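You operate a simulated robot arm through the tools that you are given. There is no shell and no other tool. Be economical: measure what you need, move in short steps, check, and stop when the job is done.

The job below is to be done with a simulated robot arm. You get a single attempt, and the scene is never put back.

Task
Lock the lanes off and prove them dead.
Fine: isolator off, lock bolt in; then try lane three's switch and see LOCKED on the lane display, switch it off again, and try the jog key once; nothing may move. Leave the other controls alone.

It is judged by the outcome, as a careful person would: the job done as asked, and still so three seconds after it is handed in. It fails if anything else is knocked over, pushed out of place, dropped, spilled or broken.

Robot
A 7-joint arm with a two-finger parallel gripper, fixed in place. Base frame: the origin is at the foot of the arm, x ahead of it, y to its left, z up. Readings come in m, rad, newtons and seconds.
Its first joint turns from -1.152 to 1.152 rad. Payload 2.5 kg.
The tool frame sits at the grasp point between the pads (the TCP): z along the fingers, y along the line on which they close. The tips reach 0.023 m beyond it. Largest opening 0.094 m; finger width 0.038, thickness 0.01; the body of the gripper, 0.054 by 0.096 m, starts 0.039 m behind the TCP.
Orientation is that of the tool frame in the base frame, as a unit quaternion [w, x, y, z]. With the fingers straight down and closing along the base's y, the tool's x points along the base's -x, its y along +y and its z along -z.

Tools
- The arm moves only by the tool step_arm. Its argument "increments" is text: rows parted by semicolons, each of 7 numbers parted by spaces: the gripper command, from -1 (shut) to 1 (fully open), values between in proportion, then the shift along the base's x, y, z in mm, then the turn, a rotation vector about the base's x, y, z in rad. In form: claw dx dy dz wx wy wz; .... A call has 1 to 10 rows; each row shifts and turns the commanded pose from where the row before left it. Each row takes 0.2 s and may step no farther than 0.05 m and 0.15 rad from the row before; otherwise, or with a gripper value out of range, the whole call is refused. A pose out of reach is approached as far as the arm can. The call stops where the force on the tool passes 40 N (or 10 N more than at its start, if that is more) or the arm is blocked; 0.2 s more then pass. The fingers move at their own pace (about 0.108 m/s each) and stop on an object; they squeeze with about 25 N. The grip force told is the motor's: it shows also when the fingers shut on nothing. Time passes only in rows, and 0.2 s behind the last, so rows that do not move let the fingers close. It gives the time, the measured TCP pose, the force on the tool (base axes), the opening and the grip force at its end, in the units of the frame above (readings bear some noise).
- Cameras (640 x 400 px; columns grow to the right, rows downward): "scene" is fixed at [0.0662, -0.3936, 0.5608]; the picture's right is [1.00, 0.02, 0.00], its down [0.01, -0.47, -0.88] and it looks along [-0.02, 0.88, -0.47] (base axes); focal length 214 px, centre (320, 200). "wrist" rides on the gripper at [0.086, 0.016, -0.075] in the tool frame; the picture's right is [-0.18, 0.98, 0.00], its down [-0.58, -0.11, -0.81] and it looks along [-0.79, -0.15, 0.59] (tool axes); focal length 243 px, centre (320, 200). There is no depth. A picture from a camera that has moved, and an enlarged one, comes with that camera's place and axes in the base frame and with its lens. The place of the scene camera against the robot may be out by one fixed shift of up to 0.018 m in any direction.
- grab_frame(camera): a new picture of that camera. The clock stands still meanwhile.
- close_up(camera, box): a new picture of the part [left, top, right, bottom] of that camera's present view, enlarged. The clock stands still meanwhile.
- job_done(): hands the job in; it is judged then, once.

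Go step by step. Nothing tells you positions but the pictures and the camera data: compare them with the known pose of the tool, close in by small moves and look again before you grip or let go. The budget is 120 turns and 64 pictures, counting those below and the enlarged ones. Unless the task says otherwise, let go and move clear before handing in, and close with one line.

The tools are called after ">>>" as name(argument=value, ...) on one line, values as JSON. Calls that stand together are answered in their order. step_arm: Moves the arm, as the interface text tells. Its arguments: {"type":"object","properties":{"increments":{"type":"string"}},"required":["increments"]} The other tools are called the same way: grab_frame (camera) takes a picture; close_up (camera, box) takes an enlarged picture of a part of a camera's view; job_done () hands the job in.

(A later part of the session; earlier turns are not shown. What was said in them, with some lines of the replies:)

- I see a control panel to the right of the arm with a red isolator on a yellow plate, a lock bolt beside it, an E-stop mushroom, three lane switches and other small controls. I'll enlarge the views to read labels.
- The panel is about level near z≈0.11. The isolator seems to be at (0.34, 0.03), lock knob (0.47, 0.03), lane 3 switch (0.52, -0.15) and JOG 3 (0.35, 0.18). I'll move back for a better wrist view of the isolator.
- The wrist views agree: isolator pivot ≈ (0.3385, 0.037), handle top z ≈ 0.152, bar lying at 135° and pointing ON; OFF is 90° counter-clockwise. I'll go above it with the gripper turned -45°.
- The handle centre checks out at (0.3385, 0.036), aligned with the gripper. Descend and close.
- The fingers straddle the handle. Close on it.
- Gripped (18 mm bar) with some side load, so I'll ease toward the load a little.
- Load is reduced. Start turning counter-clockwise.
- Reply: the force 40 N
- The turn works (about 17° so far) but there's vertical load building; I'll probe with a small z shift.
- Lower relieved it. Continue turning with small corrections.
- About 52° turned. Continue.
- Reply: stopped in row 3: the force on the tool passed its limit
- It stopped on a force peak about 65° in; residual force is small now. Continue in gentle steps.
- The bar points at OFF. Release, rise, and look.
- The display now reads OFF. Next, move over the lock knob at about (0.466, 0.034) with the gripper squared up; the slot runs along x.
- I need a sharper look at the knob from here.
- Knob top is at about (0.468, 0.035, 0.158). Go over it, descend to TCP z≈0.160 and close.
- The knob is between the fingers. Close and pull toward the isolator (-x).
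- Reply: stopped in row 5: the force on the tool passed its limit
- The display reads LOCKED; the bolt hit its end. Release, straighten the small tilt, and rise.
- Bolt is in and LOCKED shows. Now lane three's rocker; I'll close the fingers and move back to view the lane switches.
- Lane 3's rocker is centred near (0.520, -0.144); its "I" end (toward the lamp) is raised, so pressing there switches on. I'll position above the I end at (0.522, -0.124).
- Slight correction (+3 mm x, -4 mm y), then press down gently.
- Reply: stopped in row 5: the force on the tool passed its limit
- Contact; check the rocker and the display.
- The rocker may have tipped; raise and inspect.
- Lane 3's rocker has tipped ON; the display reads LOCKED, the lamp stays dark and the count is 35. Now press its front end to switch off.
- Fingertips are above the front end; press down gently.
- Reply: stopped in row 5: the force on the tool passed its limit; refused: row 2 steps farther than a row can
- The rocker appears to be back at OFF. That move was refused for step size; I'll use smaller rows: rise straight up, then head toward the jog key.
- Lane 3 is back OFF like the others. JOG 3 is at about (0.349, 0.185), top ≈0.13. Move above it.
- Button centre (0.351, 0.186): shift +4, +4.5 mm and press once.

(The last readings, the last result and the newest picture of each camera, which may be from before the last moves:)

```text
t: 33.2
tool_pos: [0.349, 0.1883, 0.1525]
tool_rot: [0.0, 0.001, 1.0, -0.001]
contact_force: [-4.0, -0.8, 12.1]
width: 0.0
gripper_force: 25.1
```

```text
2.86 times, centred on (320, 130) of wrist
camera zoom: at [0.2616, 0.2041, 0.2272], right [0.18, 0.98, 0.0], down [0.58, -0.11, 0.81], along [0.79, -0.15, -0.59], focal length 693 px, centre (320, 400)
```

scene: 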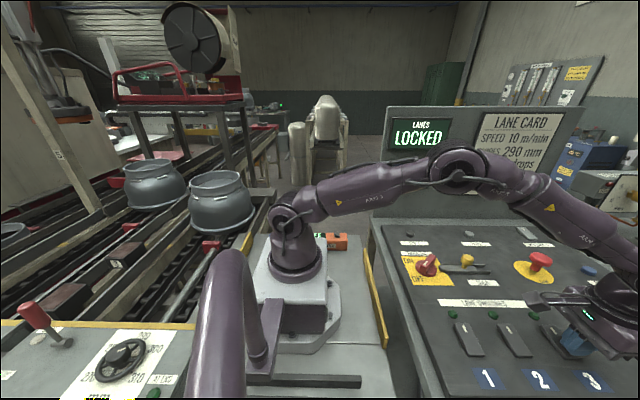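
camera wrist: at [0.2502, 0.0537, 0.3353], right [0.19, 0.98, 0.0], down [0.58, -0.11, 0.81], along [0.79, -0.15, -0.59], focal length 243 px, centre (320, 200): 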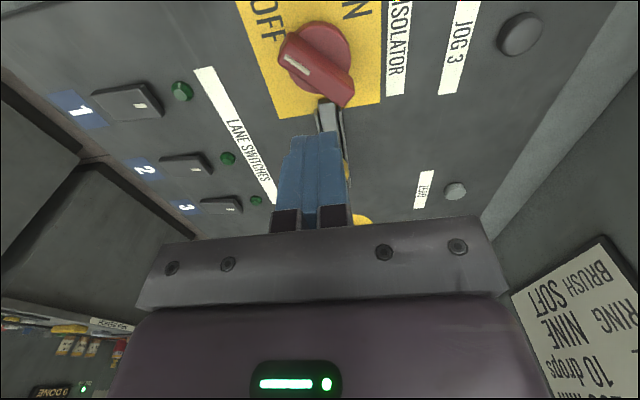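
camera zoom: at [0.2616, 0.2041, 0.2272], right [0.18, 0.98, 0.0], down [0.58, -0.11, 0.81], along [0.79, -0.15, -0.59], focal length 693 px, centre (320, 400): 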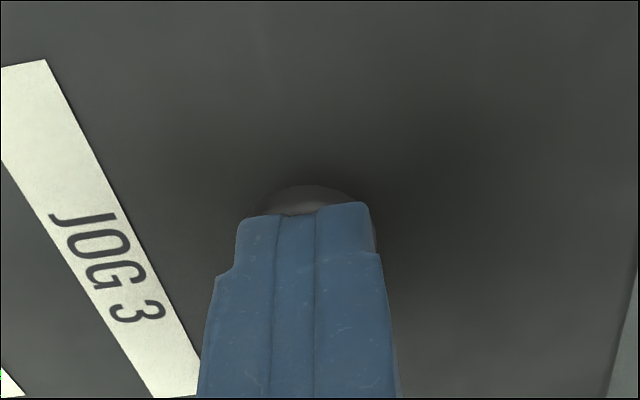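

In contact at 12 N; press a little more within the same stroke to be sure it bottoms.

>>> step_arm(increments="-1 0 0 -1.5 0 0 0; -1 0 0 -1.5 0 0 0; -1 0 0 -1.5 0 0 0; -1 0 0 -1.5 0 0 0")

```text
t: 34.2
tool_pos: [0.3492, 0.1876, 0.1477]
tool_rot: [0.003, 0.001, 1.0, -0.001]
contact_force: [5.7, -12.3, 34.9]
width: 0.0
gripper_force: 24.6
```

35 N and ~5 mm of travel: bottomed. Hold shows; check the lanes, then release.

>>> grab_frame(camera="scene")

>>> step_arm(increments="-1 0 0 20 0 0 0; -1 0 0 40 0 0 0; -1 0 0 40 0 0 0; -1 -10 -30 20 0 0 0; -1 -10 -30 20 0 0 0; -1 0 0 0 0 0 0")

>>> grab_frame(camera="scene")

>>> grab_frame(camera="wrist")

```text
19 pictures are left
```

scene: 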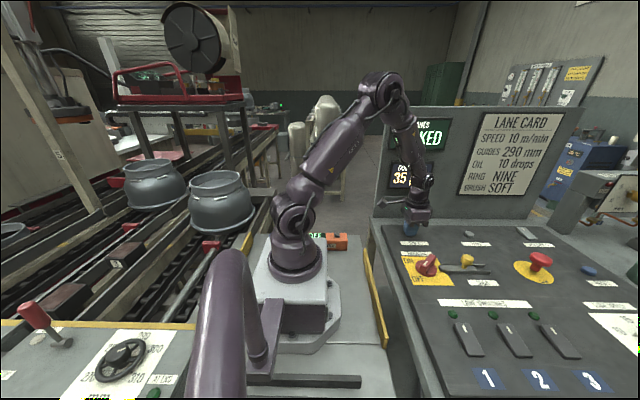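

```text
t: 35.6
tool_pos: [0.3286, 0.1305, 0.2844]
tool_rot: [-0.001, 0.0, 1.0, -0.001]
contact_force: [-0.1, 0.2, -0.8]
width: 0.0
gripper_force: 25.2
```

```text
18 pictures are left
```

scene: 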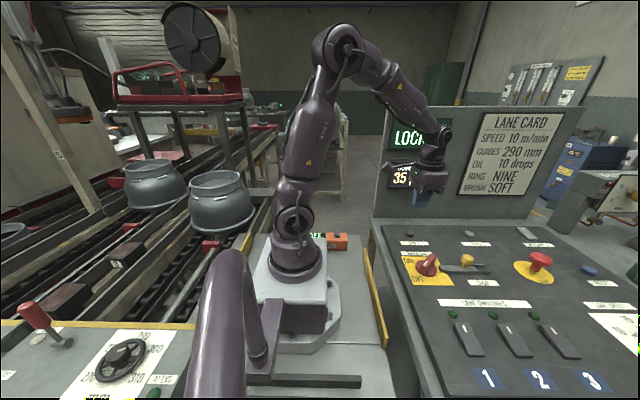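

```text
17 pictures are left
camera wrist: at [0.2419, 0.1464, 0.3595], right [0.18, 0.98, 0.0], down [0.58, -0.11, 0.81], along [0.79, -0.15, -0.59], focal length 243 px, centre (320, 200)
```

wrist: 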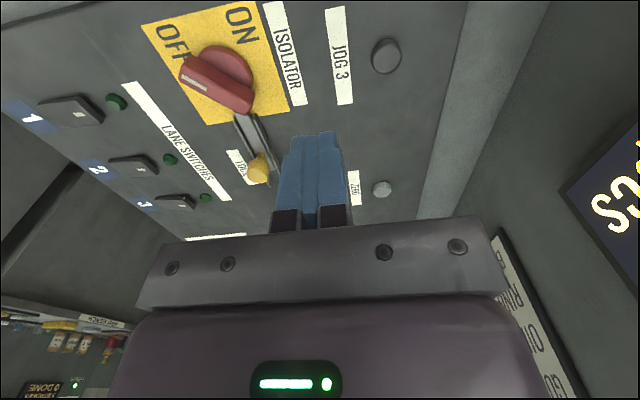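

The isolator is off, the bolt is in, lane 3 is back off, jog was tried once and sprang back. The display still says LOCKED, the count is still 35 and the domes haven't moved. The arm is clear, so I'm handing in.

>>> job_done()

```text
The job is handed in.
```

The lanes are locked off and proved dead: the isolator is off with the lock bolt in, trying lane three's switch (now off again) and the jog key once moved nothing, and the display reads LOCKED.
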